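You operate a simulated robot arm through the tools that you are given. There is no shell and no other tool. Be economical: measure what you need, move in short steps, check, and stop when the job is done.

You run a simulated two-armed robot. Do the job below in one go: nothing can be reset, and whatever is moved stays where it is left.

## Task
Pick up the pink flowerpot with one hand, pass it to the other hand and put it on the top of the side bench. Set down upright: pink flowerpot.

Only the result counts: the job must be done as asked and must still hold three seconds after the hand-in. Knocking over, shifting, dropping, spilling or breaking anything else fails it.

## Robot
Two 7-joint arms with two-finger parallel grippers on one trunk, on a base that drives. Base frame: it is fixed to the floor where the robot stands at the start and does not move with it; the origin is under the middle of the robot, x ahead of it, y to its left, z up. Lengths are in cm, angles in degrees, forces in N, time in s.
The left shoulder is at the start at [5, 16.5, 110.5], the right one opposite. With the tool pointing down near the work surface each hand reaches from about 24 to 70 cm from the robot's upright axis, wherever it stands, measured 20 degrees to its own side. Places, roughly: top of the side bench [-120, -310, 90]. Payload 3.91 kg a hand.
The TCP of each hand is the grasp point between the finger pads, 3 cm short of the fingertips. In the tool frame z runs along the fingers and y along their closing line. The gripper opens to 11 cm. The fingers are 2 cm wide and 1 cm thick; the gripper's body (4.8 by 11.2 cm) begins 5.5 cm behind the TCP.
Orientation is told as [roll, pitch, yaw] about the base's x, y, z axes, in that order, counted from this pose: with the fingers straight down and closing along the base's y, the tool's x points along the base's -x, its y along +y and its z along -z.

## Interface
- The arms move only by the tool arm_command. It takes "left_increments", "right_increments" or both (then of equal length, played together; a hand with none holds still); each is a list of rows, each an object (a shift or turn left out is 0, a gripper value left out holds the last) with "linear": the shift along the base's x, y, z in units of 500 mm (1.0 is 500 mm), a list of three; "delta_rot": the turn, a rotation vector about the base's x, y, z in units of 60 degrees (1.0 is 60 degrees), a list of three; "gripper": the opening, from 0 (shut) to 1 (fully open). In form: [{"linear": [dx, dy, dz], "delta_rot": [ax, ay, az], "gripper": gripper}, ...]. A call has 1 to 10 rows; each row is the pose to reach, as a shift and turn from the pose commanded when the call began. A call with a number of a shift or a turn outside -1 to 1 is refused whole. A row lasts 0.2 s, in which the tool goes at most 5 cm and 8.6 degrees; a call with a longer step from one row to the next is refused whole, and so is a gripper value outside its range. Where a pose cannot be reached the arm comes as near as it can. A force on the tool above 40 N (or 10 N above the force at the start of the call, whichever is more), or a blocked arm, ends the call early, and 0.2 s more pass. Each finger travels about 4.5 cm/s and halts on what it meets, pressing with about 28 N; the grip force reading is that of the motor and also rises with nothing between the fingers. The clock runs only during rows and for 0.2 s after the last one: add rows that repeat a pose to give the fingers time. It gives the time, the measured TCP pose, the force on the tool (base axes), the opening and the grip force at its end, in the units of the frame above (readings bear some noise), with the torque about the TCP (base axes, N m) and any sound that the robot's microphone picked up.
- Cameras (640 x 400 px; columns grow to the right, rows downward): "scene" is now at [11.79, 2.49, 130.08]; the picture's right is [0.18, -0.98, 0.00], its down [-0.42, -0.08, -0.90] and it looks along [0.89, 0.16, -0.43] (base axes); focal length 279 px, centre (320, 200). "left" rides on the left gripper at [7.2, -1.7, -10.3] in its tool frame; the picture's right is [0.23, 0.97, 0.00], its down [-0.76, 0.18, -0.62] and it looks along [-0.61, 0.14, 0.78] (tool axes); focal length 222 px, centre (320, 200). "right" rides on the right gripper at [7.2, 1.7, -10.3] in its tool frame; the picture's right is [-0.23, 0.97, 0.00], its down [-0.76, -0.18, -0.62] and it looks along [-0.61, -0.14, 0.78] (tool axes); focal length 222 px, centre (320, 200). There is no depth. A picture from a camera that has moved, and an enlarged one, comes with that camera's place and axes in the base frame and with its lens. The place of the scene camera against the robot may be out by one fixed shift of up to 1.2 cm in any direction.
- capture(camera): a new picture of that camera. It takes no simulated time.
- slide_trunk(by): slides the trunk up (or, below 0, down) by that many cm; the arms and the scene camera ride with it, the base frame stays. It gives what a move gives, with no picture.
- roll_base(legs): drives the robot by 1 to 6 legs, each [ahead, left, turn to the left] in cm, cm and degrees, along the robot's own axes; the way and the turn of a leg run together, so that a leg with both is an arc; at most 150 cm and 180 degrees a leg. The arms and the cameras ride along, it lands a little off, and it stops where it bumps. It gives what a move gives.
- aim_head(pan, tilt): turns the head with the scene camera to pan (to the left, within 80 degrees either way) and tilt (down, from -29 to 69), counted from straight ahead of the robot. It gives what a move gives.
- zoom(camera, box): a new picture of the part [left, top, right, bottom] of that camera's present view, enlarged. It takes no simulated time.
- job_done(): hands the job in; it is judged then, once.

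Work in short steps. Places have to be worked out from the pictures, the camera data and where the tool is seen: move nearer, look again, correct. Check each grasp and each placing, and mend what went wrong. You have 120 turns and 100 pictures in all, those below and enlarged ones among them. Open the grippers and draw the arms clear of the work before you hand the job in, unless the task says otherwise; then end with one line.

The tools are called after "Request:" as a command line: name --argument value ..., lists and objects as JSON in quotes. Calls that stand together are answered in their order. arm_command: Moves the arms, as the interface text tells. Its arguments: {"type":"object","properties":{"left_increments":{"type":"array"},"right_increments":{"type":"array"}},"required":[]} The other tools are called the same way: slide_trunk (by) slides the trunk up or down; roll_base (legs) drives the base; aim_head (pan, tilt) turns the head that bears the scene camera; capture (camera) takes a picture; zoom (camera, box) takes an enlarged picture of a part of a camera's view; job_done () hands the job in.

At the start:

```text
time: 0.0
left_position: [40.77, 21.86, 115.03]
left_orientation: [0.0, 0.0, 0.1]
left_contact_force: [-0.4, 0.6, 1.0]
left_torque: [-0.01, -0.01, 0.0]
left_grip_width: 11.0
left_finger_force: 0.0
right_position: [40.0, -11.55, 118.17]
right_orientation: [0.1, 0.0, -0.2]
right_contact_force: [0.0, 0.0, 0.7]
right_torque: [-0.01, 0.01, 0.0]
right_grip_width: 11.0
right_finger_force: 0.1
trunk travel left (down, up): [-32.5, 17.8]
robot x, y, heading: [-0.11, 0.32, 0.1]
head pan, tilt: [10.4, 25.4]
```

scene: 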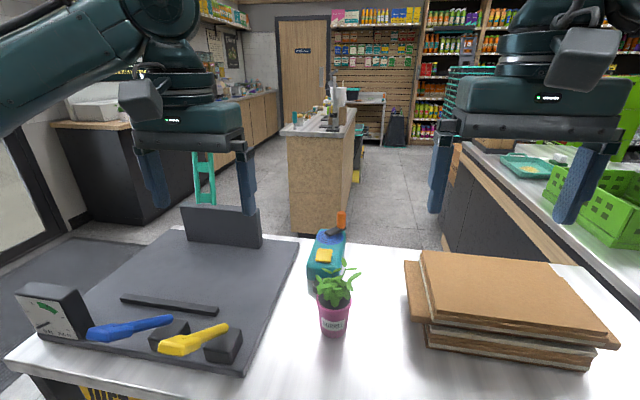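
right: 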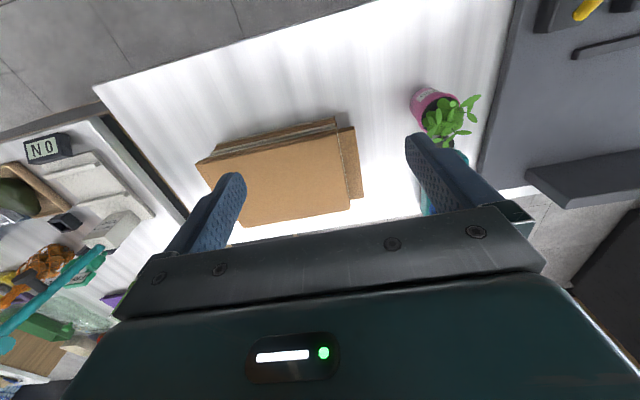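
left: 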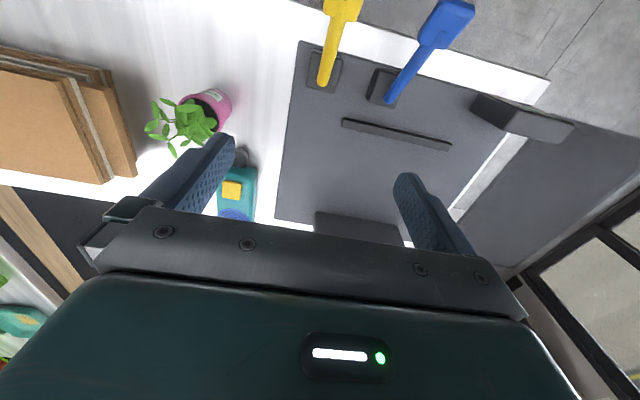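

I'll start with a close look at the pot and its surroundings, from the scene camera and both hand cameras.

Request:
zoom --camera "scene" --box '[260, 200, 420, 350]'

Request:
zoom --camera "right" --box '[360, 50, 520, 150]'

Request:
zoom --camera "left" --box '[130, 60, 290, 240]'

```text
2.67 times, centred on (340, 275) of scene
camera zoom: at [11.79, 2.49, 130.08], right [0.18, -0.98, 0.0], down [-0.42, -0.08, -0.9], along [0.89, 0.16, -0.43], focal length 744 px, centre (267, 0)
```

zoom: 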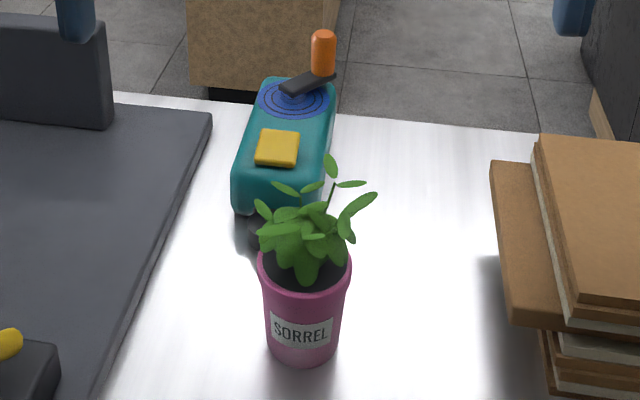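

```text
4.00 times, centred on (440, 100) of right
camera zoom: at [32.76, -9.84, 128.29], right [0.23, 0.97, 0.0], down [0.76, -0.18, 0.62], along [0.61, -0.14, -0.78], focal length 888 px, centre (-160, 600)
```

zoom: 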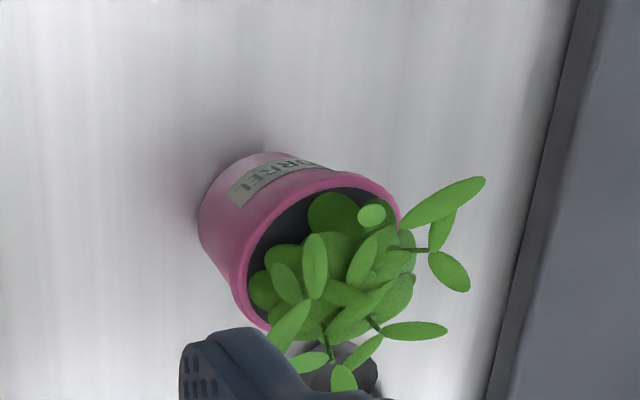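

```text
2.22 times, centred on (210, 150) of left
camera zoom: at [33.63, 20.38, 125.63], right [-0.23, 0.97, 0.0], down [0.76, 0.18, 0.62], along [0.61, 0.14, -0.78], focal length 494 px, centre (564, 311)
```

zoom: 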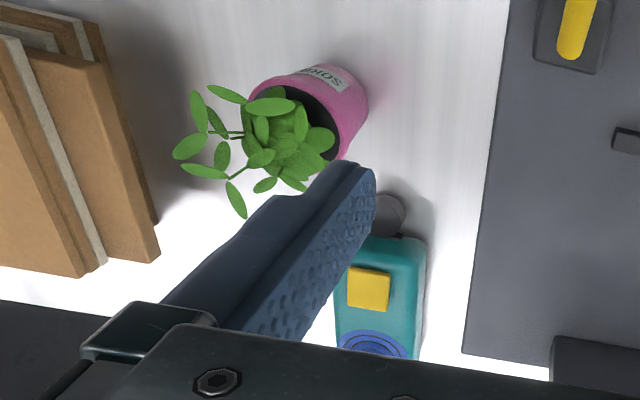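

The pot's centre comes out near (48, 6.2), with its base at z 86 and its rim at about z 93.4. I'll reverse 12 cm so the right hand has room to come in from the front, then tilt that hand forward, still high.

Request:
roll_base --legs '[[-12, 0, 0]]'

```text
time: 1.2
left_position: [29.03, 21.99, 115.32]
left_orientation: [0.1, 0.0, 0.1]
left_contact_force: [-0.2, 0.0, -0.1]
left_torque: [0.0, -0.02, 0.01]
left_grip_width: 11.0
left_finger_force: 0.0
right_position: [28.18, -11.57, 118.11]
right_orientation: [0.0, 0.0, -0.1]
right_contact_force: [-0.5, 0.4, -0.1]
right_torque: [-0.02, -0.01, 0.0]
right_grip_width: 10.97
right_finger_force: 0.0
trunk travel left (down, up): [-32.5, 17.8]
robot x, y, heading: [-12.07, -0.2, -0.0]
head pan, tilt: [10.4, 25.4]
```

The base rolled back cleanly. Next the right hand tilts forward by 60 degrees while moving toward the middle.

Request:
arm_command --right_increments '[{"linear": [0.01, 0.01, 0], "delta_rot": [0, -0.125, 0], "gripper": 0.9}, {"linear": [0.02, 0.03, 0], "delta_rot": [0, -0.25, 0]}, {"linear": [0.03, 0.05, 0], "delta_rot": [0, -0.375, 0]}, {"linear": [0.04, 0.07, 0], "delta_rot": [0, -0.5, 0]}, {"linear": [0.06, 0.1, 0], "delta_rot": [0, -0.625, 0]}, {"linear": [0.08, 0.13, 0], "delta_rot": [0, -0.75, 0]}, {"linear": [0.1, 0.16, 0], "delta_rot": [0, -0.875, 0]}, {"linear": [0.12, 0.2, 0], "delta_rot": [0, -1.0, 0]}, {"linear": [0.12, 0.2, 0], "delta_rot": [0, -1.0, 0]}]'

```text
time: 3.2
left_position: [28.94, 21.99, 115.26]
left_orientation: [0.0, 0.0, 0.1]
left_contact_force: [-1.1, 0.1, 0.0]
left_torque: [-0.02, 0.01, 0.04]
left_grip_width: 10.98
left_finger_force: 0.0
right_position: [34.27, -1.52, 118.07]
right_orientation: [0.2, -60.1, -0.2]
right_contact_force: [0.2, -0.1, 0.1]
right_torque: [-0.02, -0.01, 0.05]
right_grip_width: 9.92
right_finger_force: 0.0
trunk travel left (down, up): [-32.5, 17.8]
robot x, y, heading: [-11.72, 0.11, 0.3]
head pan, tilt: [10.4, 25.4]
```

The tilt worked. I'll lower to just in front of the pot and check with the cameras.

Request:
arm_command --right_increments '[{"linear": [0.006, 0.03, -0.07], "delta_rot": [0, -0.02, 0]}, {"linear": [0.012, 0.06, -0.14], "delta_rot": [0, -0.04, 0]}, {"linear": [0.018, 0.09, -0.21], "delta_rot": [0, -0.06, 0]}, {"linear": [0.024, 0.12, -0.28], "delta_rot": [0, -0.083, 0]}, {"linear": [0.034, 0.154, -0.36], "delta_rot": [0, -0.083, 0]}, {"linear": [0.034, 0.154, -0.36], "delta_rot": [0, -0.083, 0]}]'

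Request:
capture --camera "scene"

Request:
capture --camera "right"

```text
time: 4.6
left_position: [29.07, 21.87, 115.18]
left_orientation: [0.0, 0.0, 0.0]
left_contact_force: [-0.4, 0.1, 0.2]
left_torque: [-0.01, 0.02, 0.04]
left_grip_width: 11.03
left_finger_force: 0.1
right_position: [35.91, 6.36, 100.04]
right_orientation: [0.3, -65.0, -0.3]
right_contact_force: [-0.8, 0.1, -0.3]
right_torque: [-0.02, 0.0, -0.03]
right_grip_width: 9.88
right_finger_force: 0.0
trunk travel left (down, up): [-32.5, 17.8]
robot x, y, heading: [-11.58, 0.11, 0.0]
head pan, tilt: [10.4, 25.4]
```

```text
93 pictures are left
camera scene: at [-0.05, 2.47, 130.08], right [0.18, -0.98, 0.0], down [-0.42, -0.08, -0.9], along [0.89, 0.16, -0.43], focal length 279 px, centre (320, 200)
```

scene: 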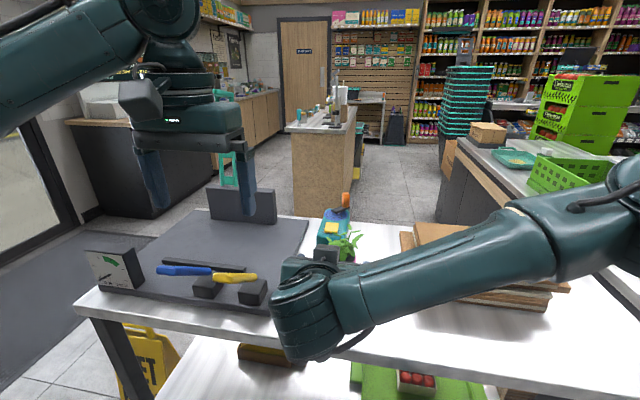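

```text
92 pictures are left
camera right: at [23.44, 7.98, 97.77], right [0.1, 0.97, 0.21], down [-0.24, -0.18, 0.95], along [0.97, -0.14, 0.22], focal length 222 px, centre (320, 200)
```

right: 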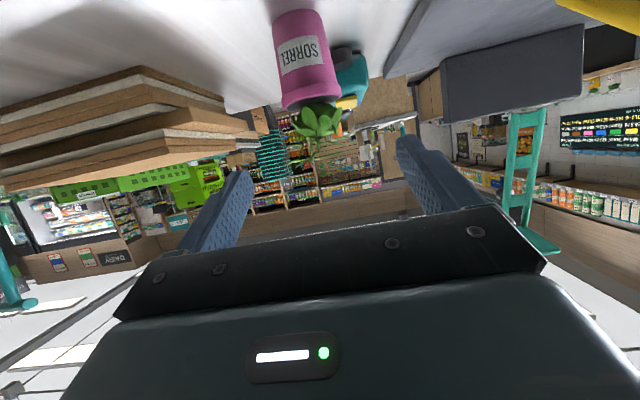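

From the hand camera the pot sits at about (48, 6.0), centred between the open fingers. I'll drop onto the approach line and slide in along the finger direction.

Request:
arm_command --right_increments '[{"linear": [0.022, -0.004, -0.046]}, {"linear": [0.044, -0.007, -0.092]}, {"linear": [0.098, -0.007, -0.117]}, {"linear": [0.152, -0.007, -0.142]}, {"linear": [0.19, -0.007, -0.16]}, {"linear": [0.19, -0.007, -0.16]}]'

Request:
capture --camera "right"

Request:
capture --camera "left"

```text
time: 6.0
left_position: [29.04, 22.0, 115.18]
left_orientation: [0.0, 0.0, 0.1]
left_contact_force: [-0.7, 0.1, 0.1]
left_torque: [-0.01, 0.0, 0.01]
left_grip_width: 11.0
left_finger_force: 0.1
right_position: [45.41, 5.83, 91.97]
right_orientation: [0.3, -65.1, -0.1]
right_contact_force: [-0.6, 1.1, -1.2]
right_torque: [-0.01, 0.02, -0.02]
right_grip_width: 9.88
right_finger_force: 0.0
trunk travel left (down, up): [-32.5, 17.8]
robot x, y, heading: [-11.55, -0.02, -0.0]
head pan, tilt: [10.4, 25.4]
```

```text
91 pictures are left
camera right: at [32.97, 7.55, 89.76], right [0.1, 0.97, 0.21], down [-0.24, -0.18, 0.95], along [0.97, -0.14, 0.22], focal length 222 px, centre (320, 200)
```

right: 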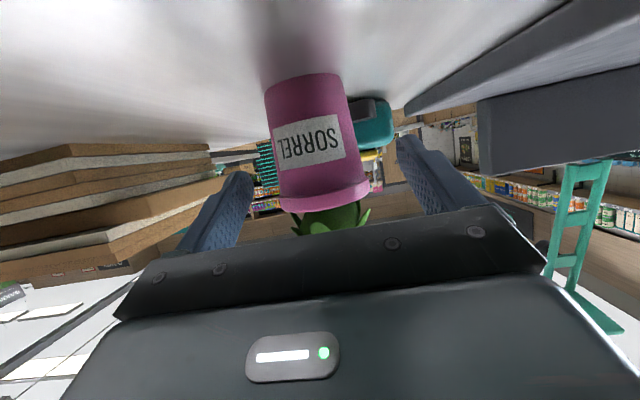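

```text
90 pictures are left
camera left: at [21.8, 20.37, 125.63], right [-0.23, 0.97, 0.0], down [0.76, 0.18, 0.62], along [0.61, 0.14, -0.78], focal length 222 px, centre (320, 200)
```

left: 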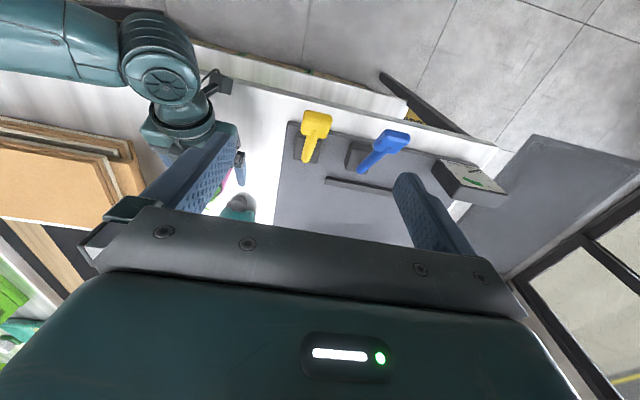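

The pot is well between the fingers. I'll go the last 2 cm and close.

Request:
arm_command --right_increments '[{"linear": [0.02, 0.003, -0.01]}, {"linear": [0.038, 0.003, -0.02]}, {"linear": [0.038, 0.003, -0.02], "gripper": 0.4}, {"linear": [0.038, 0.003, -0.02], "gripper": 0.4}, {"linear": [0.038, 0.003, -0.02], "gripper": 0.4}, {"linear": [0.038, 0.003, -0.02], "gripper": 0.4}, {"linear": [0.038, 0.003, -0.02], "gripper": 0.4}, {"linear": [0.038, 0.003, -0.02], "gripper": 0.4}]'

Request:
capture --camera "right"

```text
time: 7.8
left_position: [29.0, 21.83, 115.17]
left_orientation: [0.0, 0.0, 0.1]
left_contact_force: [-0.3, 1.0, -0.2]
left_torque: [-0.02, 0.0, 0.02]
left_grip_width: 10.98
left_finger_force: 0.1
right_position: [47.38, 5.97, 91.04]
right_orientation: [0.3, -64.9, -0.2]
right_contact_force: [-0.2, -0.4, 1.0]
right_torque: [0.02, 0.04, -0.02]
right_grip_width: 6.0
right_finger_force: 27.8
trunk travel left (down, up): [-32.5, 17.8]
robot x, y, heading: [-11.94, 0.22, 0.1]
head pan, tilt: [10.4, 25.4]
```

```text
89 pictures are left
camera right: at [34.84, 7.66, 88.76], right [0.1, 0.97, 0.21], down [-0.24, -0.18, 0.95], along [0.97, -0.14, 0.22], focal length 222 px, centre (320, 200)
```

right: 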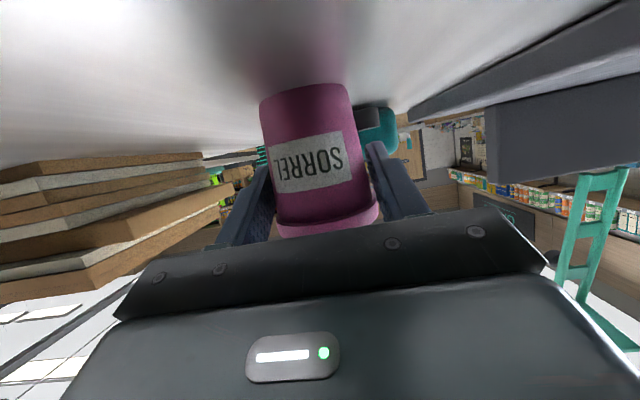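

The pot is gripped at 6.0 cm width. I'll lift straight up.

Request:
arm_command --right_increments '[{"linear": [0, 0, 0.03], "gripper": 0.3}, {"linear": [0, 0, 0.08]}, {"linear": [0, 0, 0.14]}, {"linear": [-0.03, 0, 0.22]}, {"linear": [-0.06, 0, 0.3]}, {"linear": [-0.1, 0, 0.38]}, {"linear": [-0.14, 0, 0.46]}, {"linear": [-0.14, 0, 0.46]}]'

Request:
capture --camera "scene"

Request:
capture --camera "left"

```text
time: 9.6
left_position: [28.93, 21.99, 115.29]
left_orientation: [0.0, -0.1, 0.0]
left_contact_force: [0.6, 0.1, -0.7]
left_torque: [-0.03, 0.03, -0.04]
left_grip_width: 10.99
left_finger_force: 0.0
right_position: [40.35, 6.0, 114.01]
right_orientation: [0.2, -64.9, -0.1]
right_contact_force: [0.0, 0.2, -2.8]
right_torque: [-0.02, 0.01, 0.0]
right_grip_width: 4.49
right_finger_force: 28.3
trunk travel left (down, up): [-32.5, 17.8]
robot x, y, heading: [-11.77, -0.17, -0.0]
head pan, tilt: [10.4, 25.4]
```

```text
88 pictures are left
camera scene: at [0.0, 2.49, 130.07], right [0.18, -0.98, 0.0], down [-0.42, -0.08, -0.9], along [0.89, 0.16, -0.43], focal length 279 px, centre (320, 200)
```

scene: 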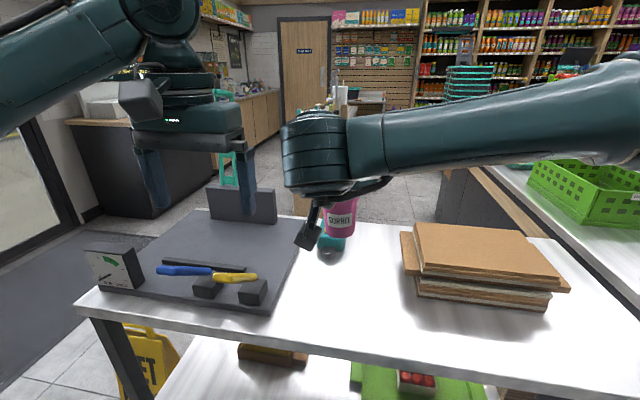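

```text
87 pictures are left
camera left: at [21.84, 20.37, 125.61], right [-0.23, 0.97, 0.0], down [0.76, 0.18, 0.62], along [0.61, 0.14, -0.78], focal length 222 px, centre (320, 200)
```

left: 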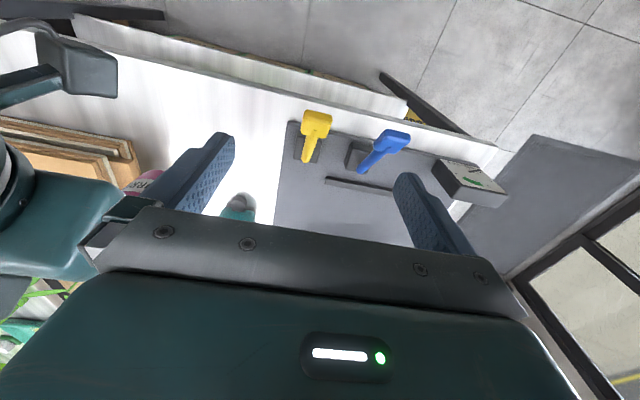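

The grip width fell to 4.5 cm, so the pot may have shifted in the hand. I'll check with the right camera.

Request:
capture --camera "right"

Request:
zoom --camera "scene" --box '[260, 160, 420, 260]'

```text
86 pictures are left
camera right: at [27.87, 7.73, 111.73], right [0.1, 0.97, 0.21], down [-0.24, -0.18, 0.95], along [0.97, -0.14, 0.22], focal length 222 px, centre (320, 200)
```

right: 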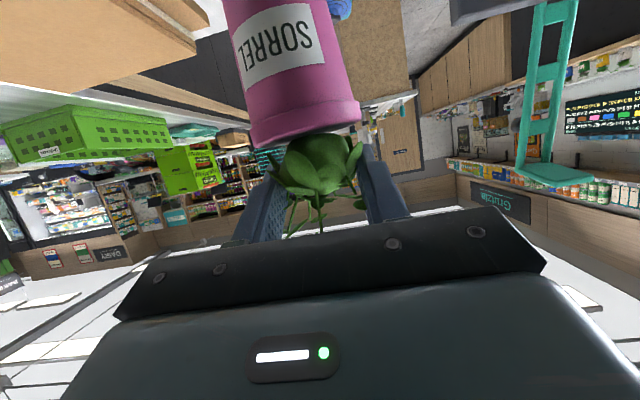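

```text
4.00 times, centred on (340, 210) of scene
camera zoom: at [0.0, 2.49, 130.07], right [0.18, -0.98, 0.0], down [-0.42, -0.08, -0.9], along [0.89, 0.16, -0.43], focal length 1116 px, centre (240, 160)
```

zoom: 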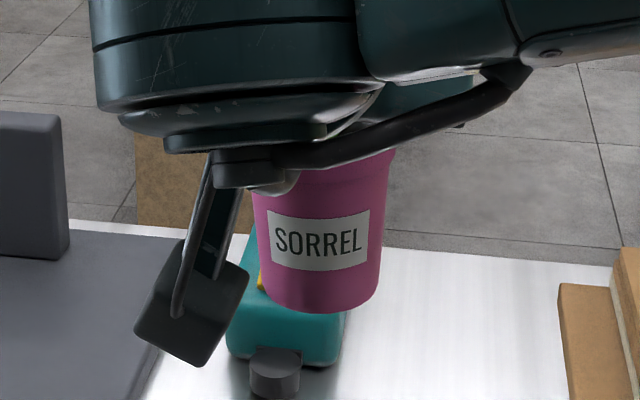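

The pot has slid down in the grip and now seems to hang by its foliage. I'll hold still for a moment and see whether it is stable or still slipping.

Request:
arm_command --right_increments '[{"linear": [0, 0, 0], "gripper": 0.3}, {"linear": [0, 0, 0]}, {"linear": [0, 0, 0]}]'

Request:
capture --camera "right"

```text
time: 10.4
left_position: [29.09, 22.0, 115.17]
left_orientation: [0.1, 0.0, 0.0]
left_contact_force: [-1.1, 0.0, -0.3]
left_torque: [0.0, -0.03, 0.02]
left_grip_width: 11.02
left_finger_force: 0.1
right_position: [40.39, 6.0, 113.87]
right_orientation: [0.2, -65.0, -0.2]
right_contact_force: [0.1, -0.5, -3.3]
right_torque: [0.02, 0.0, 0.0]
right_grip_width: 4.48
right_finger_force: 28.0
trunk travel left (down, up): [-32.5, 17.8]
robot x, y, heading: [-12.21, 0.18, 0.0]
head pan, tilt: [10.4, 25.4]
```

```text
84 pictures are left
camera right: at [27.9, 7.73, 111.71], right [0.1, 0.97, 0.21], down [-0.24, -0.18, 0.95], along [0.97, -0.14, 0.22], focal length 222 px, centre (320, 200)
```

right: 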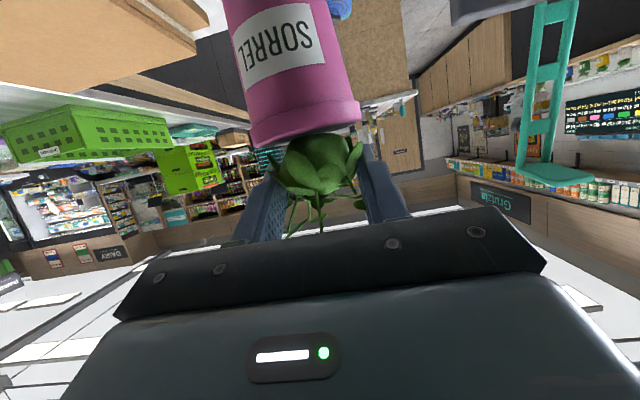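

The hold is stable: 4.48 cm width, about 3 N of weight, no torque. The pot body hangs free, which suits a handover. I'll lower it slowly to just above an open patch of table, so a slip could do little harm, and move it slightly right of the mat.

Request:
arm_command --right_increments '[{"linear": [0, -0.01, -0.02]}, {"linear": [0, -0.02, -0.05]}, {"linear": [0, -0.03, -0.08]}, {"linear": [0, -0.04, -0.11]}, {"linear": [0, -0.05, -0.14]}, {"linear": [0, -0.05, -0.17]}, {"linear": [0, -0.05, -0.2]}, {"linear": [0, -0.05, -0.215]}, {"linear": [0, -0.05, -0.22]}, {"linear": [0, -0.05, -0.22]}]'

Request:
capture --camera "scene"

Request:
capture --camera "right"

Request:
capture --camera "left"

```text
time: 12.6
left_position: [28.94, 21.89, 115.29]
left_orientation: [-0.1, -0.1, 0.0]
left_contact_force: [-0.3, -0.3, -0.3]
left_torque: [-0.02, -0.01, -0.02]
left_grip_width: 11.01
left_finger_force: 0.0
right_position: [40.26, 3.51, 103.02]
right_orientation: [0.1, -65.1, -0.3]
right_contact_force: [0.3, 0.1, -1.4]
right_torque: [0.02, 0.02, -0.04]
right_grip_width: 4.44
right_finger_force: 28.1
trunk travel left (down, up): [-32.5, 17.8]
robot x, y, heading: [-11.99, 0.3, -0.1]
head pan, tilt: [10.4, 25.4]
```

```text
83 pictures are left
camera scene: at [-0.02, 2.49, 130.08], right [0.18, -0.98, 0.0], down [-0.42, -0.08, -0.9], along [0.89, 0.16, -0.43], focal length 279 px, centre (320, 200)
```

scene: 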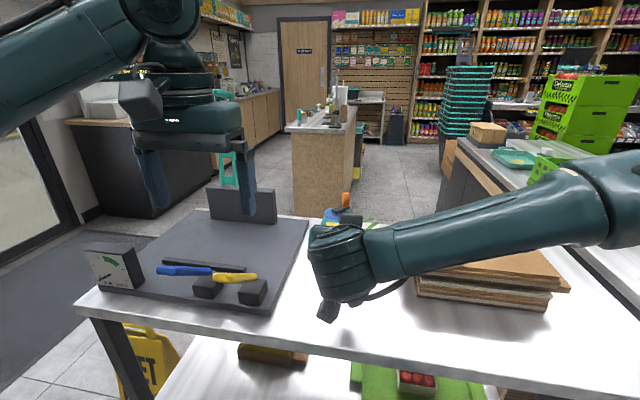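

```text
82 pictures are left
camera right: at [27.81, 5.17, 100.68], right [0.1, 0.97, 0.21], down [-0.24, -0.18, 0.95], along [0.97, -0.14, 0.22], focal length 222 px, centre (320, 200)
```

right: 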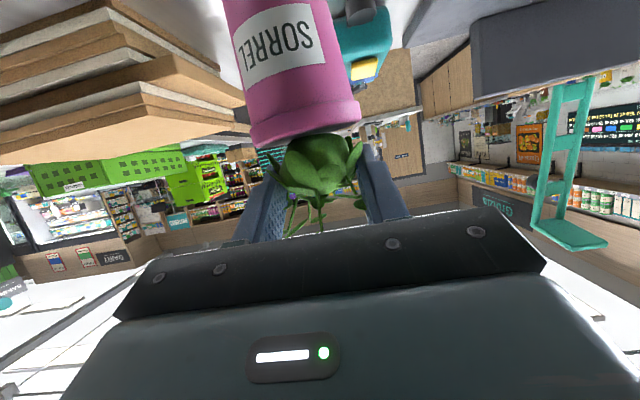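

```text
81 pictures are left
camera left: at [21.82, 20.37, 125.62], right [-0.23, 0.97, 0.0], down [0.76, 0.18, 0.62], along [0.61, 0.14, -0.78], focal length 222 px, centre (320, 200)
```

left: 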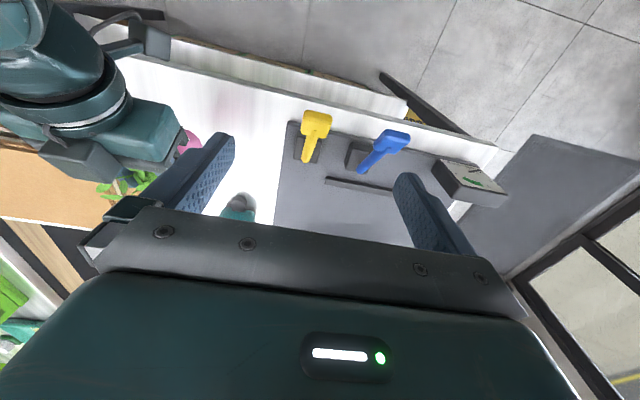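

The pot hangs at about (42, 3.3) with its base near z 91. I'll turn the left hand so it can come in from the left, yaw first and then tilt, well clear of the right arm.

Request:
arm_command --left_increments '[{"linear": [0, 0.01, 0], "delta_rot": [0, 0, -0.125], "gripper": 0.85}, {"linear": [0, 0.02, 0], "delta_rot": [0, 0, -0.25]}, {"linear": [0, 0.03, 0], "delta_rot": [0, 0, -0.375]}, {"linear": [0, 0.04, 0], "delta_rot": [0, 0, -0.5]}, {"linear": [0, 0.05, 0], "delta_rot": [0, 0, -0.625]}, {"linear": [0, 0.06, 0], "delta_rot": [0, 0, -0.75]}, {"linear": [0, 0.06, 0], "delta_rot": [0, 0, -0.875]}, {"linear": [0, 0.06, 0], "delta_rot": [0, 0, -1.0]}, {"linear": [0, 0.06, 0], "delta_rot": [0, 0, -1.0]}]'

```text
time: 14.6
left_position: [28.9, 25.02, 115.26]
left_orientation: [0.0, 0.0, -60.2]
left_contact_force: [-0.5, 0.0, -0.6]
left_torque: [0.02, 0.01, 0.01]
left_grip_width: 9.34
left_finger_force: 0.1
right_position: [40.23, 3.46, 103.04]
right_orientation: [0.2, -65.1, -0.2]
right_contact_force: [-0.1, -0.1, -2.5]
right_torque: [0.03, -0.02, 0.02]
right_grip_width: 4.46
right_finger_force: 28.0
trunk travel left (down, up): [-32.5, 17.8]
robot x, y, heading: [-12.14, -0.06, 0.1]
head pan, tilt: [10.4, 25.4]
```

Yaw is done. Now I'll tilt the left hand about its own side axis to 25° below horizontal.

Request:
arm_command --left_increments '[{"linear": [0.01, 0, 0], "delta_rot": [-0.117, -0.068, 0]}, {"linear": [0.02, 0, 0], "delta_rot": [-0.234, -0.135, 0]}, {"linear": [0.03, 0, 0], "delta_rot": [-0.352, -0.203, 0]}, {"linear": [0.04, 0, 0], "delta_rot": [-0.469, -0.271, 0]}, {"linear": [0.05, 0, -0.02], "delta_rot": [-0.586, -0.339, 0]}, {"linear": [0.06, 0, -0.04], "delta_rot": [-0.703, -0.406, 0]}, {"linear": [0.07, 0, -0.06], "delta_rot": [-0.82, -0.474, 0]}, {"linear": [0.08, 0, -0.08], "delta_rot": [-0.938, -0.542, 0]}, {"linear": [0.08, 0, -0.08], "delta_rot": [-0.938, -0.542, 0]}]'

Request:
capture --camera "left"

Request:
capture --camera "scene"

```text
time: 16.6
left_position: [33.03, 25.04, 111.3]
left_orientation: [0.1, -65.1, -60.2]
left_contact_force: [-1.0, 0.4, -0.4]
left_torque: [-0.04, 0.01, 0.02]
left_grip_width: 9.34
left_finger_force: 0.1
right_position: [40.19, 3.52, 102.94]
right_orientation: [0.3, -65.0, -0.3]
right_contact_force: [0.2, 0.0, -1.9]
right_torque: [0.01, 0.02, -0.01]
right_grip_width: 4.45
right_finger_force: 28.4
trunk travel left (down, up): [-32.5, 17.8]
robot x, y, heading: [-11.66, 0.2, 0.2]
head pan, tilt: [10.4, 25.4]
```

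```text
80 pictures are left
camera left: at [25.4, 35.03, 109.06], right [0.8, 0.57, -0.2], down [0.03, 0.3, 0.95], along [0.61, -0.76, 0.22], focal length 222 px, centre (320, 200)
```

left: 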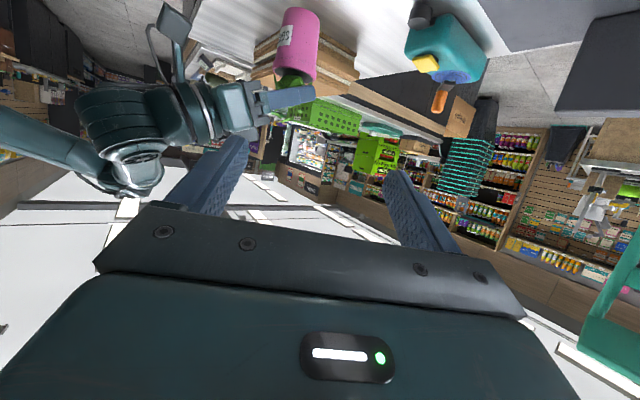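

```text
79 pictures are left
camera scene: at [-0.02, 2.48, 130.08], right [0.18, -0.98, 0.0], down [-0.42, -0.08, -0.9], along [0.89, 0.16, -0.43], focal length 279 px, centre (320, 200)
```

scene: 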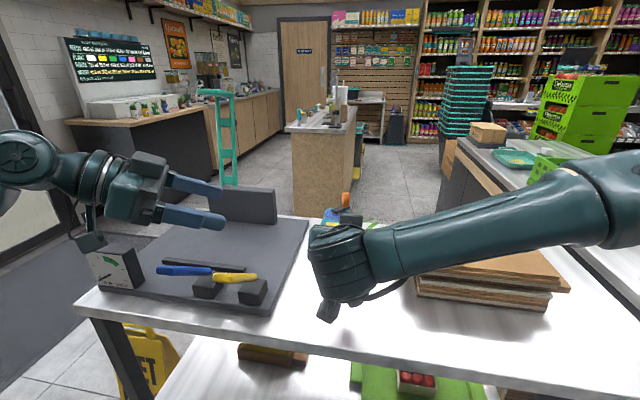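

From the left camera together with the right, the pot is at (41.4, 3.35), spanning z 91.7 to 99. I'll bring the left hand to a point 10 cm short on its approach line.

Request:
arm_command --left_increments '[{"linear": [0.014, -0.053, -0.045]}, {"linear": [0.028, -0.106, -0.09]}, {"linear": [0.042, -0.158, -0.134]}, {"linear": [0.056, -0.211, -0.179]}, {"linear": [0.07, -0.264, -0.224]}, {"linear": [0.07, -0.264, -0.224]}]'

Request:
capture --camera "left"

Request:
capture --camera "scene"

```text
time: 18.0
left_position: [36.49, 11.89, 100.18]
left_orientation: [0.0, -64.9, -59.9]
left_contact_force: [-2.5, 1.7, 3.1]
left_torque: [0.27, 0.23, 0.28]
left_grip_width: 9.37
left_finger_force: 0.0
right_position: [40.27, 3.4, 103.02]
right_orientation: [0.3, -65.0, -0.1]
right_contact_force: [-0.4, -0.5, -1.9]
right_torque: [0.03, 0.03, 0.01]
right_grip_width: 4.45
right_finger_force: 27.8
trunk travel left (down, up): [-32.5, 17.8]
robot x, y, heading: [-11.81, 0.03, 0.1]
head pan, tilt: [10.4, 25.4]
```

```text
78 pictures are left
camera left: at [28.84, 21.78, 97.88], right [0.8, 0.57, -0.21], down [0.03, 0.3, 0.95], along [0.61, -0.77, 0.22], focal length 222 px, centre (320, 200)
```

left: 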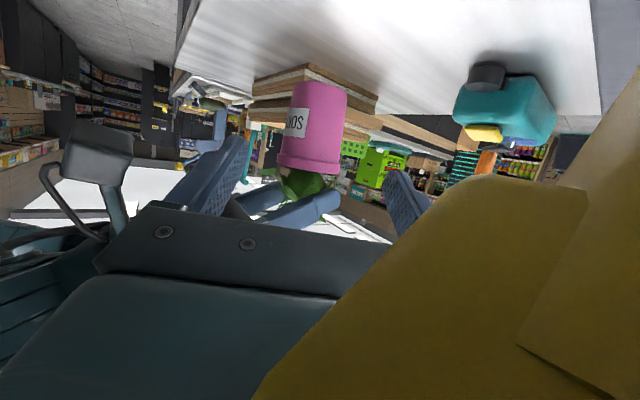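

```text
77 pictures are left
camera scene: at [-0.09, 2.5, 130.09], right [0.18, -0.98, 0.0], down [-0.42, -0.08, -0.9], along [0.89, 0.16, -0.43], focal length 279 px, centre (320, 200)
```

scene: 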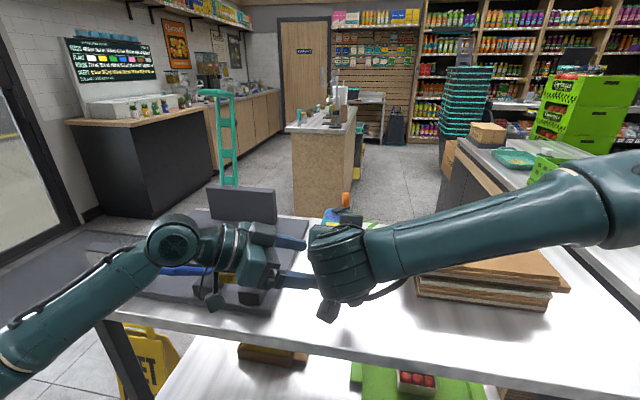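

The left hand is reading about 4 N and the camera shows it against the yellow handle on the mat. I'll raise it straight up off that handle and inspect.

Request:
arm_command --left_increments '[{"linear": [-0.005, 0.005, 0.04]}, {"linear": [-0.01, 0.01, 0.1]}, {"linear": [-0.01, 0.01, 0.18]}, {"linear": [-0.01, 0.01, 0.18]}]'

Request:
capture --camera "scene"

Request:
capture --camera "left"

```text
time: 18.5
left_position: [35.85, 12.1, 101.45]
left_orientation: [-3.0, -63.4, -57.6]
left_contact_force: [-6.7, 2.4, -15.9]
left_torque: [-1.74, -0.97, 0.48]
left_grip_width: 9.32
left_finger_force: 0.1
right_position: [40.25, 3.53, 102.94]
right_orientation: [0.2, -64.9, -0.2]
right_contact_force: [-0.1, -0.6, -1.7]
right_torque: [0.01, 0.0, 0.0]
right_grip_width: 4.46
right_finger_force: 28.0
trunk travel left (down, up): [-32.5, 17.8]
robot x, y, heading: [-11.64, 0.48, -0.2]
head pan, tilt: [10.4, 25.4]
stopped in row 2 (left hand): the force on the tool passed its limit (the readings are from after the stop); the commanded pose is now the measured one
```

```text
76 pictures are left
camera scene: at [-0.03, 2.54, 130.05], right [0.18, -0.98, 0.0], down [-0.42, -0.08, -0.9], along [0.89, 0.16, -0.43], focal length 279 px, centre (320, 200)
```

scene: 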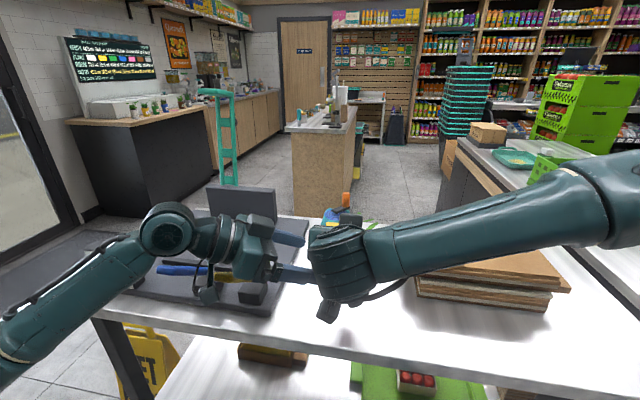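

```text
75 pictures are left
camera left: at [28.23, 22.02, 99.61], right [0.79, 0.57, -0.23], down [0.07, 0.29, 0.96], along [0.61, -0.77, 0.19], focal length 222 px, centre (320, 200)
```

left: 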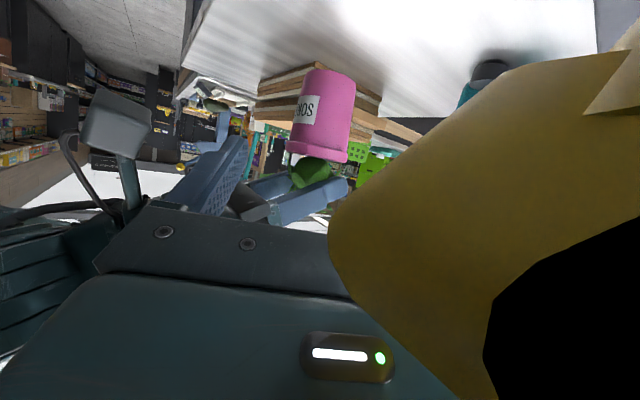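

The hand's camera bracket has caught under the free end of the lever-like yellow handle. I'll ease the left hand back down to its earlier unstrained pose, and move the pot up and to the right to make room for slipping out sideways.

Request:
arm_command --left_increments '[{"linear": [0.004, 0, -0.01], "delta_rot": [0.02, 0, -0.02]}, {"linear": [0.008, -0.002, -0.02], "delta_rot": [0.04, 0, -0.04]}, {"linear": [0.01, -0.004, -0.024], "delta_rot": [0.04, 0, -0.04]}, {"linear": [0.01, -0.004, -0.024], "delta_rot": [0.04, 0, -0.04]}, {"linear": [0.01, -0.004, -0.024], "delta_rot": [0.04, 0, -0.04]}, {"linear": [0.01, -0.004, -0.024], "delta_rot": [0.04, 0, -0.04]}]' --right_increments '[{"linear": [0, 0, 0.02]}, {"linear": [0, -0.02, 0.05]}, {"linear": [0, -0.04, 0.08]}, {"linear": [0, -0.06, 0.11]}, {"linear": [0, -0.09, 0.13]}, {"linear": [0, -0.1, 0.14]}]'

Request:
capture --camera "left"

Request:
capture --camera "scene"

```text
time: 19.2
left_position: [35.75, 11.58, 100.62]
left_orientation: [-1.5, -61.6, -61.5]
left_contact_force: [-11.9, -0.8, -6.4]
left_torque: [-0.85, -0.33, 1.47]
left_grip_width: 9.33
left_finger_force: 0.1
right_position: [40.11, 2.53, 105.28]
right_orientation: [0.1, -64.9, 0.0]
right_contact_force: [0.0, 0.7, -2.1]
right_torque: [-0.01, -0.02, -0.02]
right_grip_width: 4.42
right_finger_force: 28.1
trunk travel left (down, up): [-32.5, 17.8]
robot x, y, heading: [-11.7, 0.11, 0.2]
head pan, tilt: [10.4, 25.4]
stopped in row 3 (left hand): the force on the tool passed its limit (the readings are from after the stop); the commanded pose is now the measured one
```

```text
74 pictures are left
camera left: at [28.6, 22.11, 99.2], right [0.82, 0.54, -0.21], down [0.09, 0.25, 0.96], along [0.57, -0.8, 0.16], focal length 222 px, centre (320, 200)
```

left: 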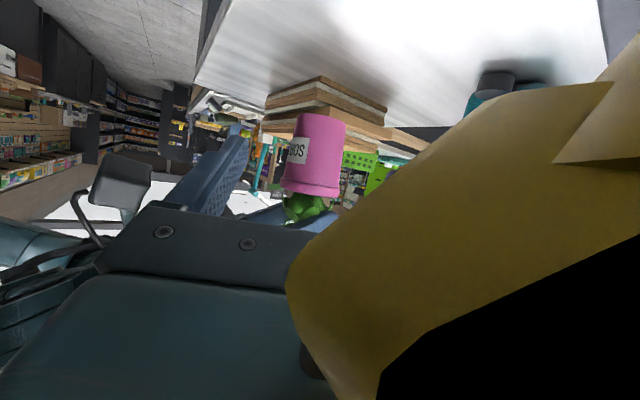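

```text
73 pictures are left
camera scene: at [-0.15, 2.52, 130.09], right [0.18, -0.98, 0.0], down [-0.42, -0.08, -0.9], along [0.89, 0.16, -0.43], focal length 279 px, centre (320, 200)
```

scene: 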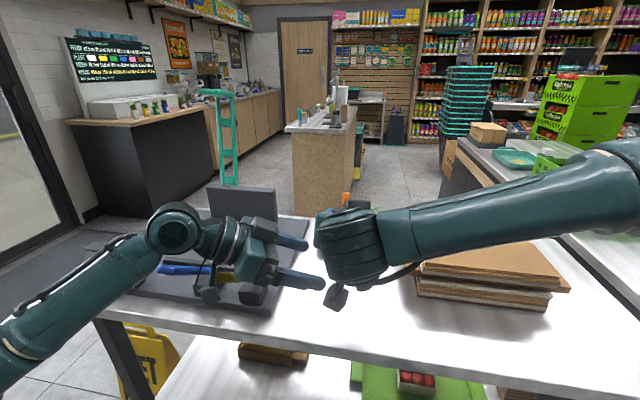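

The handle is pushing the hand toward −x and down. I'll move the right hand further clear, and let the left hand follow that push backwards in small steps.

Request:
arm_command --right_increments '[{"linear": [0, -0.03, 0.03]}, {"linear": [0, -0.06, 0.06]}, {"linear": [0, -0.1, 0.1]}, {"linear": [0, -0.12, 0.12]}, {"linear": [0, -0.12, 0.12]}]' --left_increments '[{"linear": [-0.012, 0, -0.006]}, {"linear": [-0.024, 0, -0.012]}, {"linear": [-0.036, 0, -0.015]}, {"linear": [-0.048, 0, -0.015]}, {"linear": [-0.06, 0, -0.015]}]'

Request:
capture --camera "left"

```text
time: 20.4
left_position: [32.98, 11.57, 100.11]
left_orientation: [-0.9, -61.7, -62.0]
left_contact_force: [-0.7, 0.0, -0.3]
left_torque: [0.0, -0.01, -0.01]
left_grip_width: 9.35
left_finger_force: 0.2
right_position: [40.08, -3.37, 111.32]
right_orientation: [0.2, -65.0, -0.2]
right_contact_force: [0.6, 0.6, -2.0]
right_torque: [0.0, 0.03, 0.01]
right_grip_width: 4.42
right_finger_force: 28.1
trunk travel left (down, up): [-32.5, 17.8]
robot x, y, heading: [-12.02, 0.11, -0.1]
head pan, tilt: [10.4, 25.4]
```

```text
72 pictures are left
camera left: at [25.81, 22.13, 98.55], right [0.82, 0.54, -0.21], down [0.08, 0.25, 0.96], along [0.57, -0.8, 0.16], focal length 222 px, centre (320, 200)
```

left: 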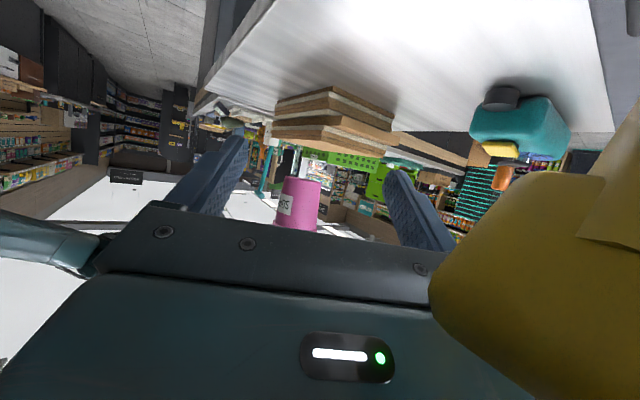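

Contact is gone. I'll back out another 5 cm toward the robot, then rise.

Request:
arm_command --left_increments '[{"linear": [-0.04, 0, 0]}, {"linear": [-0.09, 0, 0]}, {"linear": [-0.12, 0.02, 0.03]}, {"linear": [-0.12, 0.06, 0.1]}, {"linear": [-0.12, 0.12, 0.17]}, {"linear": [-0.12, 0.18, 0.24]}, {"linear": [-0.12, 0.2, 0.3]}, {"linear": [-0.12, 0.2, 0.3]}]'

Request:
capture --camera "scene"

Request:
capture --camera "left"

```text
time: 22.2
left_position: [26.99, 21.77, 115.07]
left_orientation: [-1.0, -61.6, -61.9]
left_contact_force: [0.0, 0.1, -0.5]
left_torque: [-0.01, 0.0, 0.02]
left_grip_width: 9.34
left_finger_force: 0.0
right_position: [40.09, -3.46, 111.24]
right_orientation: [0.1, -64.9, -0.2]
right_contact_force: [-0.6, 0.7, -1.8]
right_torque: [-0.04, 0.03, 0.04]
right_grip_width: 4.44
right_finger_force: 28.2
trunk travel left (down, up): [-32.5, 17.8]
robot x, y, heading: [-11.95, 0.2, -0.1]
head pan, tilt: [10.4, 25.4]
```

```text
71 pictures are left
camera scene: at [-0.09, 2.48, 130.08], right [0.18, -0.98, 0.0], down [-0.42, -0.08, -0.9], along [0.89, 0.16, -0.43], focal length 279 px, centre (320, 200)
```

scene: 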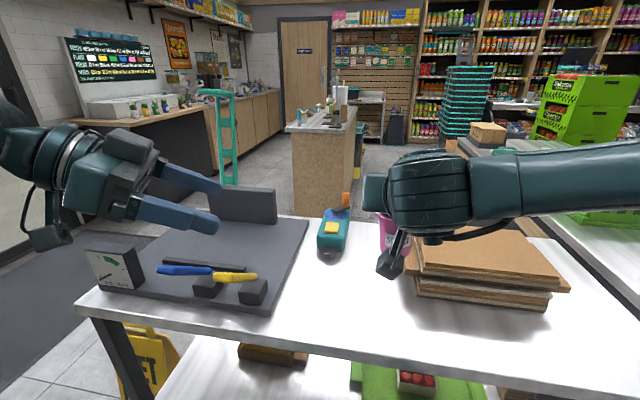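

```text
70 pictures are left
camera left: at [19.75, 32.12, 113.55], right [0.82, 0.54, -0.21], down [0.08, 0.25, 0.96], along [0.57, -0.8, 0.16], focal length 222 px, centre (320, 200)
```

left: 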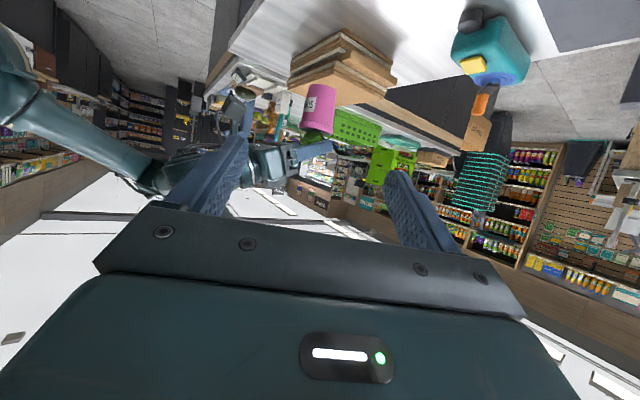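

The yellow handle, blue handle and blocks appear exactly where they were, and the pot is still held. I'll do the handover higher (pot base about z 104), well above the handles: right hand back toward the middle, left hand to a point 10 cm away at the same level.

Request:
arm_command --right_increments '[{"linear": [0, 0.015, 0.02]}, {"linear": [0, 0.03, 0.04]}, {"linear": [0, 0.05, 0.06]}, {"linear": [0, 0.07, 0.08]}, {"linear": [0, 0.088, 0.08]}, {"linear": [0, 0.088, 0.08]}]' --left_increments '[{"linear": [0.03, -0.02, -0.02]}, {"linear": [0.07, -0.06, -0.05]}, {"linear": [0.11, -0.11, -0.08]}, {"linear": [0.15, -0.17, -0.11]}, {"linear": [0.186, -0.23, -0.14]}, {"linear": [0.186, -0.23, -0.14]}]'

Request:
capture --camera "left"

Request:
capture --camera "scene"

```text
time: 23.6
left_position: [36.21, 10.3, 107.89]
left_orientation: [-1.0, -61.6, -61.9]
left_contact_force: [-1.1, 0.3, -0.6]
left_torque: [-0.02, 0.0, 0.01]
left_grip_width: 9.33
left_finger_force: 0.1
right_position: [40.08, 1.02, 115.33]
right_orientation: [0.3, -65.1, -0.2]
right_contact_force: [0.6, 0.3, -2.7]
right_torque: [0.01, -0.02, 0.0]
right_grip_width: 4.43
right_finger_force: 28.6
trunk travel left (down, up): [-32.5, 17.8]
robot x, y, heading: [-11.92, 0.06, -0.2]
head pan, tilt: [10.4, 25.4]
```

```text
69 pictures are left
camera left: at [29.08, 20.66, 106.58], right [0.82, 0.54, -0.21], down [0.08, 0.25, 0.96], along [0.57, -0.8, 0.16], focal length 222 px, centre (320, 200)
```

left: 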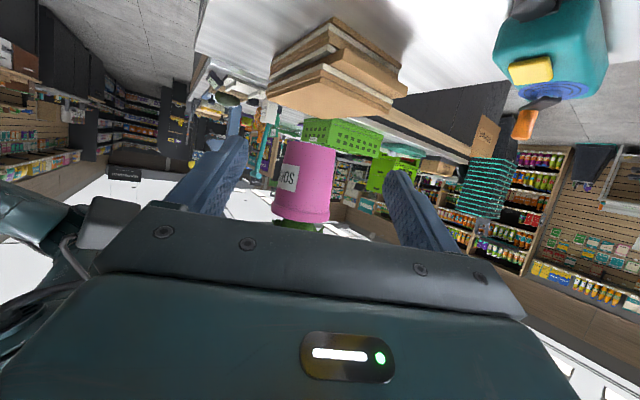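

```text
68 pictures are left
camera scene: at [-0.1, 2.48, 130.08], right [0.18, -0.98, 0.0], down [-0.42, -0.08, -0.9], along [0.89, 0.16, -0.43], focal length 279 px, centre (320, 200)
```

scene: 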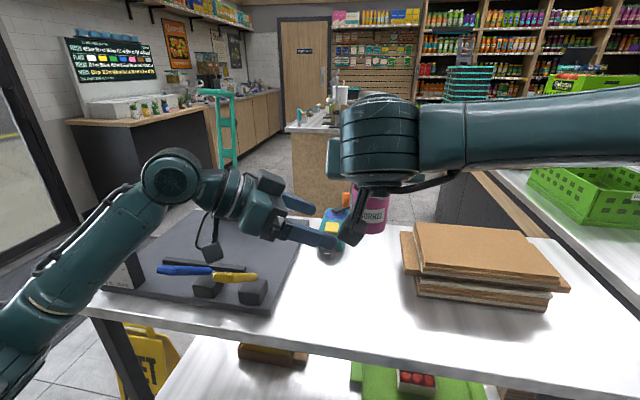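

The pot reads at (41.0, 0.85), z 104.8–112. I'll move the left hand in level, most of the way, and check alignment.

Request:
arm_command --left_increments '[{"linear": [0.02, -0.04, 0.005]}, {"linear": [0.04, -0.08, 0.01]}, {"linear": [0.065, -0.13, 0.014]}, {"linear": [0.065, -0.13, 0.014]}]'

Request:
capture --camera "left"

```text
time: 24.6
left_position: [39.46, 3.82, 108.66]
left_orientation: [-1.0, -61.7, -61.9]
left_contact_force: [0.4, -0.6, -1.1]
left_torque: [-0.01, -0.03, 0.0]
left_grip_width: 9.33
left_finger_force: 0.1
right_position: [40.15, 1.13, 115.34]
right_orientation: [0.2, -64.9, -0.2]
right_contact_force: [-0.7, 0.5, -2.2]
right_torque: [0.02, -0.02, 0.02]
right_grip_width: 4.42
right_finger_force: 27.6
trunk travel left (down, up): [-32.5, 17.8]
robot x, y, heading: [-11.61, 0.1, -0.0]
head pan, tilt: [10.4, 25.4]
```

```text
67 pictures are left
camera left: at [32.33, 14.12, 107.33], right [0.82, 0.54, -0.21], down [0.08, 0.25, 0.96], along [0.57, -0.8, 0.16], focal length 222 px, centre (320, 200)
```

left: 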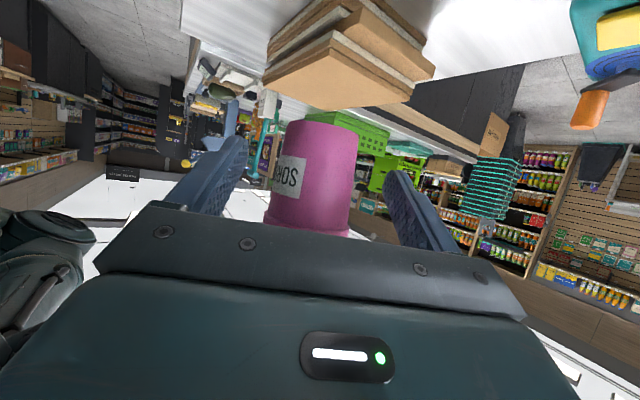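

Well aligned. Final 2.6 cm in, then close on the pot body.

Request:
arm_command --left_increments '[{"linear": [0.012, -0.024, 0]}, {"linear": [0.026, -0.05, 0]}, {"linear": [0.026, -0.05, 0], "gripper": 0.35}, {"linear": [0.026, -0.05, 0]}, {"linear": [0.026, -0.05, 0]}, {"linear": [0.026, -0.05, 0]}, {"linear": [0.026, -0.05, 0]}]'

Request:
capture --camera "left"

Request:
capture --camera "right"

```text
time: 25.3
left_position: [40.92, 1.44, 108.44]
left_orientation: [-1.1, -61.3, -61.3]
left_contact_force: [-1.7, 2.4, -3.2]
left_torque: [-0.23, -0.14, -0.03]
left_grip_width: 6.42
left_finger_force: 0.0
right_position: [40.67, 0.18, 115.84]
right_orientation: [0.5, -65.4, -2.1]
right_contact_force: [1.4, -2.4, 0.5]
right_torque: [0.1, 0.07, -0.01]
right_grip_width: 4.4
right_finger_force: 27.7
trunk travel left (down, up): [-32.5, 17.8]
robot x, y, heading: [-11.98, -0.11, 0.1]
head pan, tilt: [10.4, 25.4]
stopped in row 3 (left hand): the force on the tool passed its limit (the readings are from after the stop); the commanded pose is now the measured one
```

```text
66 pictures are left
camera left: at [33.6, 11.93, 107.17], right [0.81, 0.55, -0.21], down [0.08, 0.25, 0.97], along [0.58, -0.8, 0.15], focal length 222 px, centre (320, 200)
```

left: 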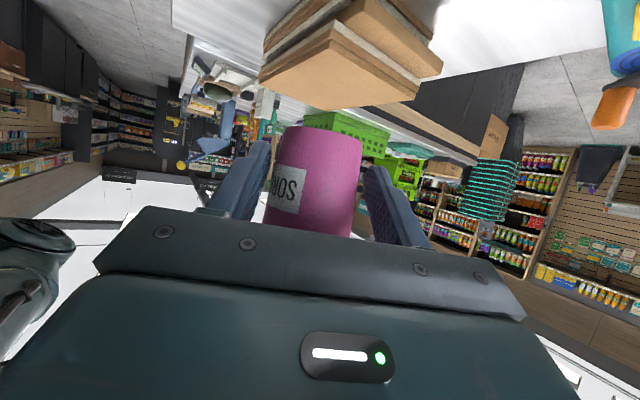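

```text
65 pictures are left
camera right: at [28.27, 2.27, 113.3], right [0.12, 0.97, 0.21], down [-0.25, -0.17, 0.95], along [0.96, -0.17, 0.23], focal length 222 px, centre (320, 200)
```

right: 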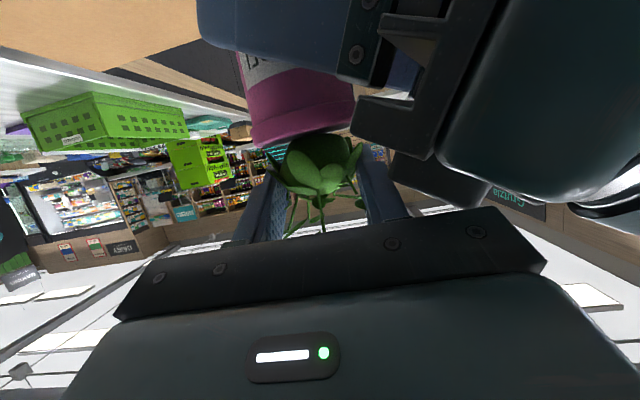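

Row 3 stopped because the left gripper body touched the right finger from below. I'll shift the left hand down 1 cm and back slightly, then close.

Request:
arm_command --left_increments '[{"linear": [-0.006, 0.012, -0.01], "gripper": 0.6}, {"linear": [-0.006, 0.012, -0.022]}, {"linear": [-0.006, 0.012, -0.022]}]'

Request:
capture --camera "right"

```text
time: 26.1
left_position: [40.52, 2.05, 107.4]
left_orientation: [-1.1, -61.5, -61.5]
left_contact_force: [0.3, -0.5, 0.3]
left_torque: [-0.01, -0.01, -0.02]
left_grip_width: 6.6
left_finger_force: 0.2
right_position: [40.65, 0.25, 115.57]
right_orientation: [0.6, -65.5, -1.9]
right_contact_force: [1.0, -0.4, -2.2]
right_torque: [-0.01, 0.03, -0.03]
right_grip_width: 4.4
right_finger_force: 28.5
trunk travel left (down, up): [-32.5, 17.8]
robot x, y, heading: [-11.78, 0.03, 0.1]
head pan, tilt: [10.4, 25.4]
```

```text
64 pictures are left
camera right: at [28.22, 2.29, 113.29], right [0.12, 0.97, 0.21], down [-0.25, -0.17, 0.95], along [0.96, -0.17, 0.23], focal length 222 px, centre (320, 200)
```

right: 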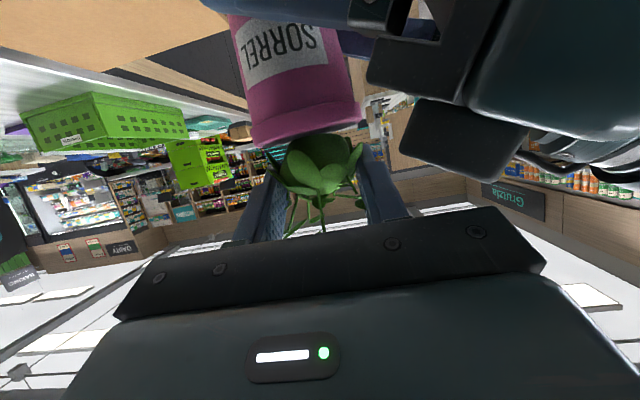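

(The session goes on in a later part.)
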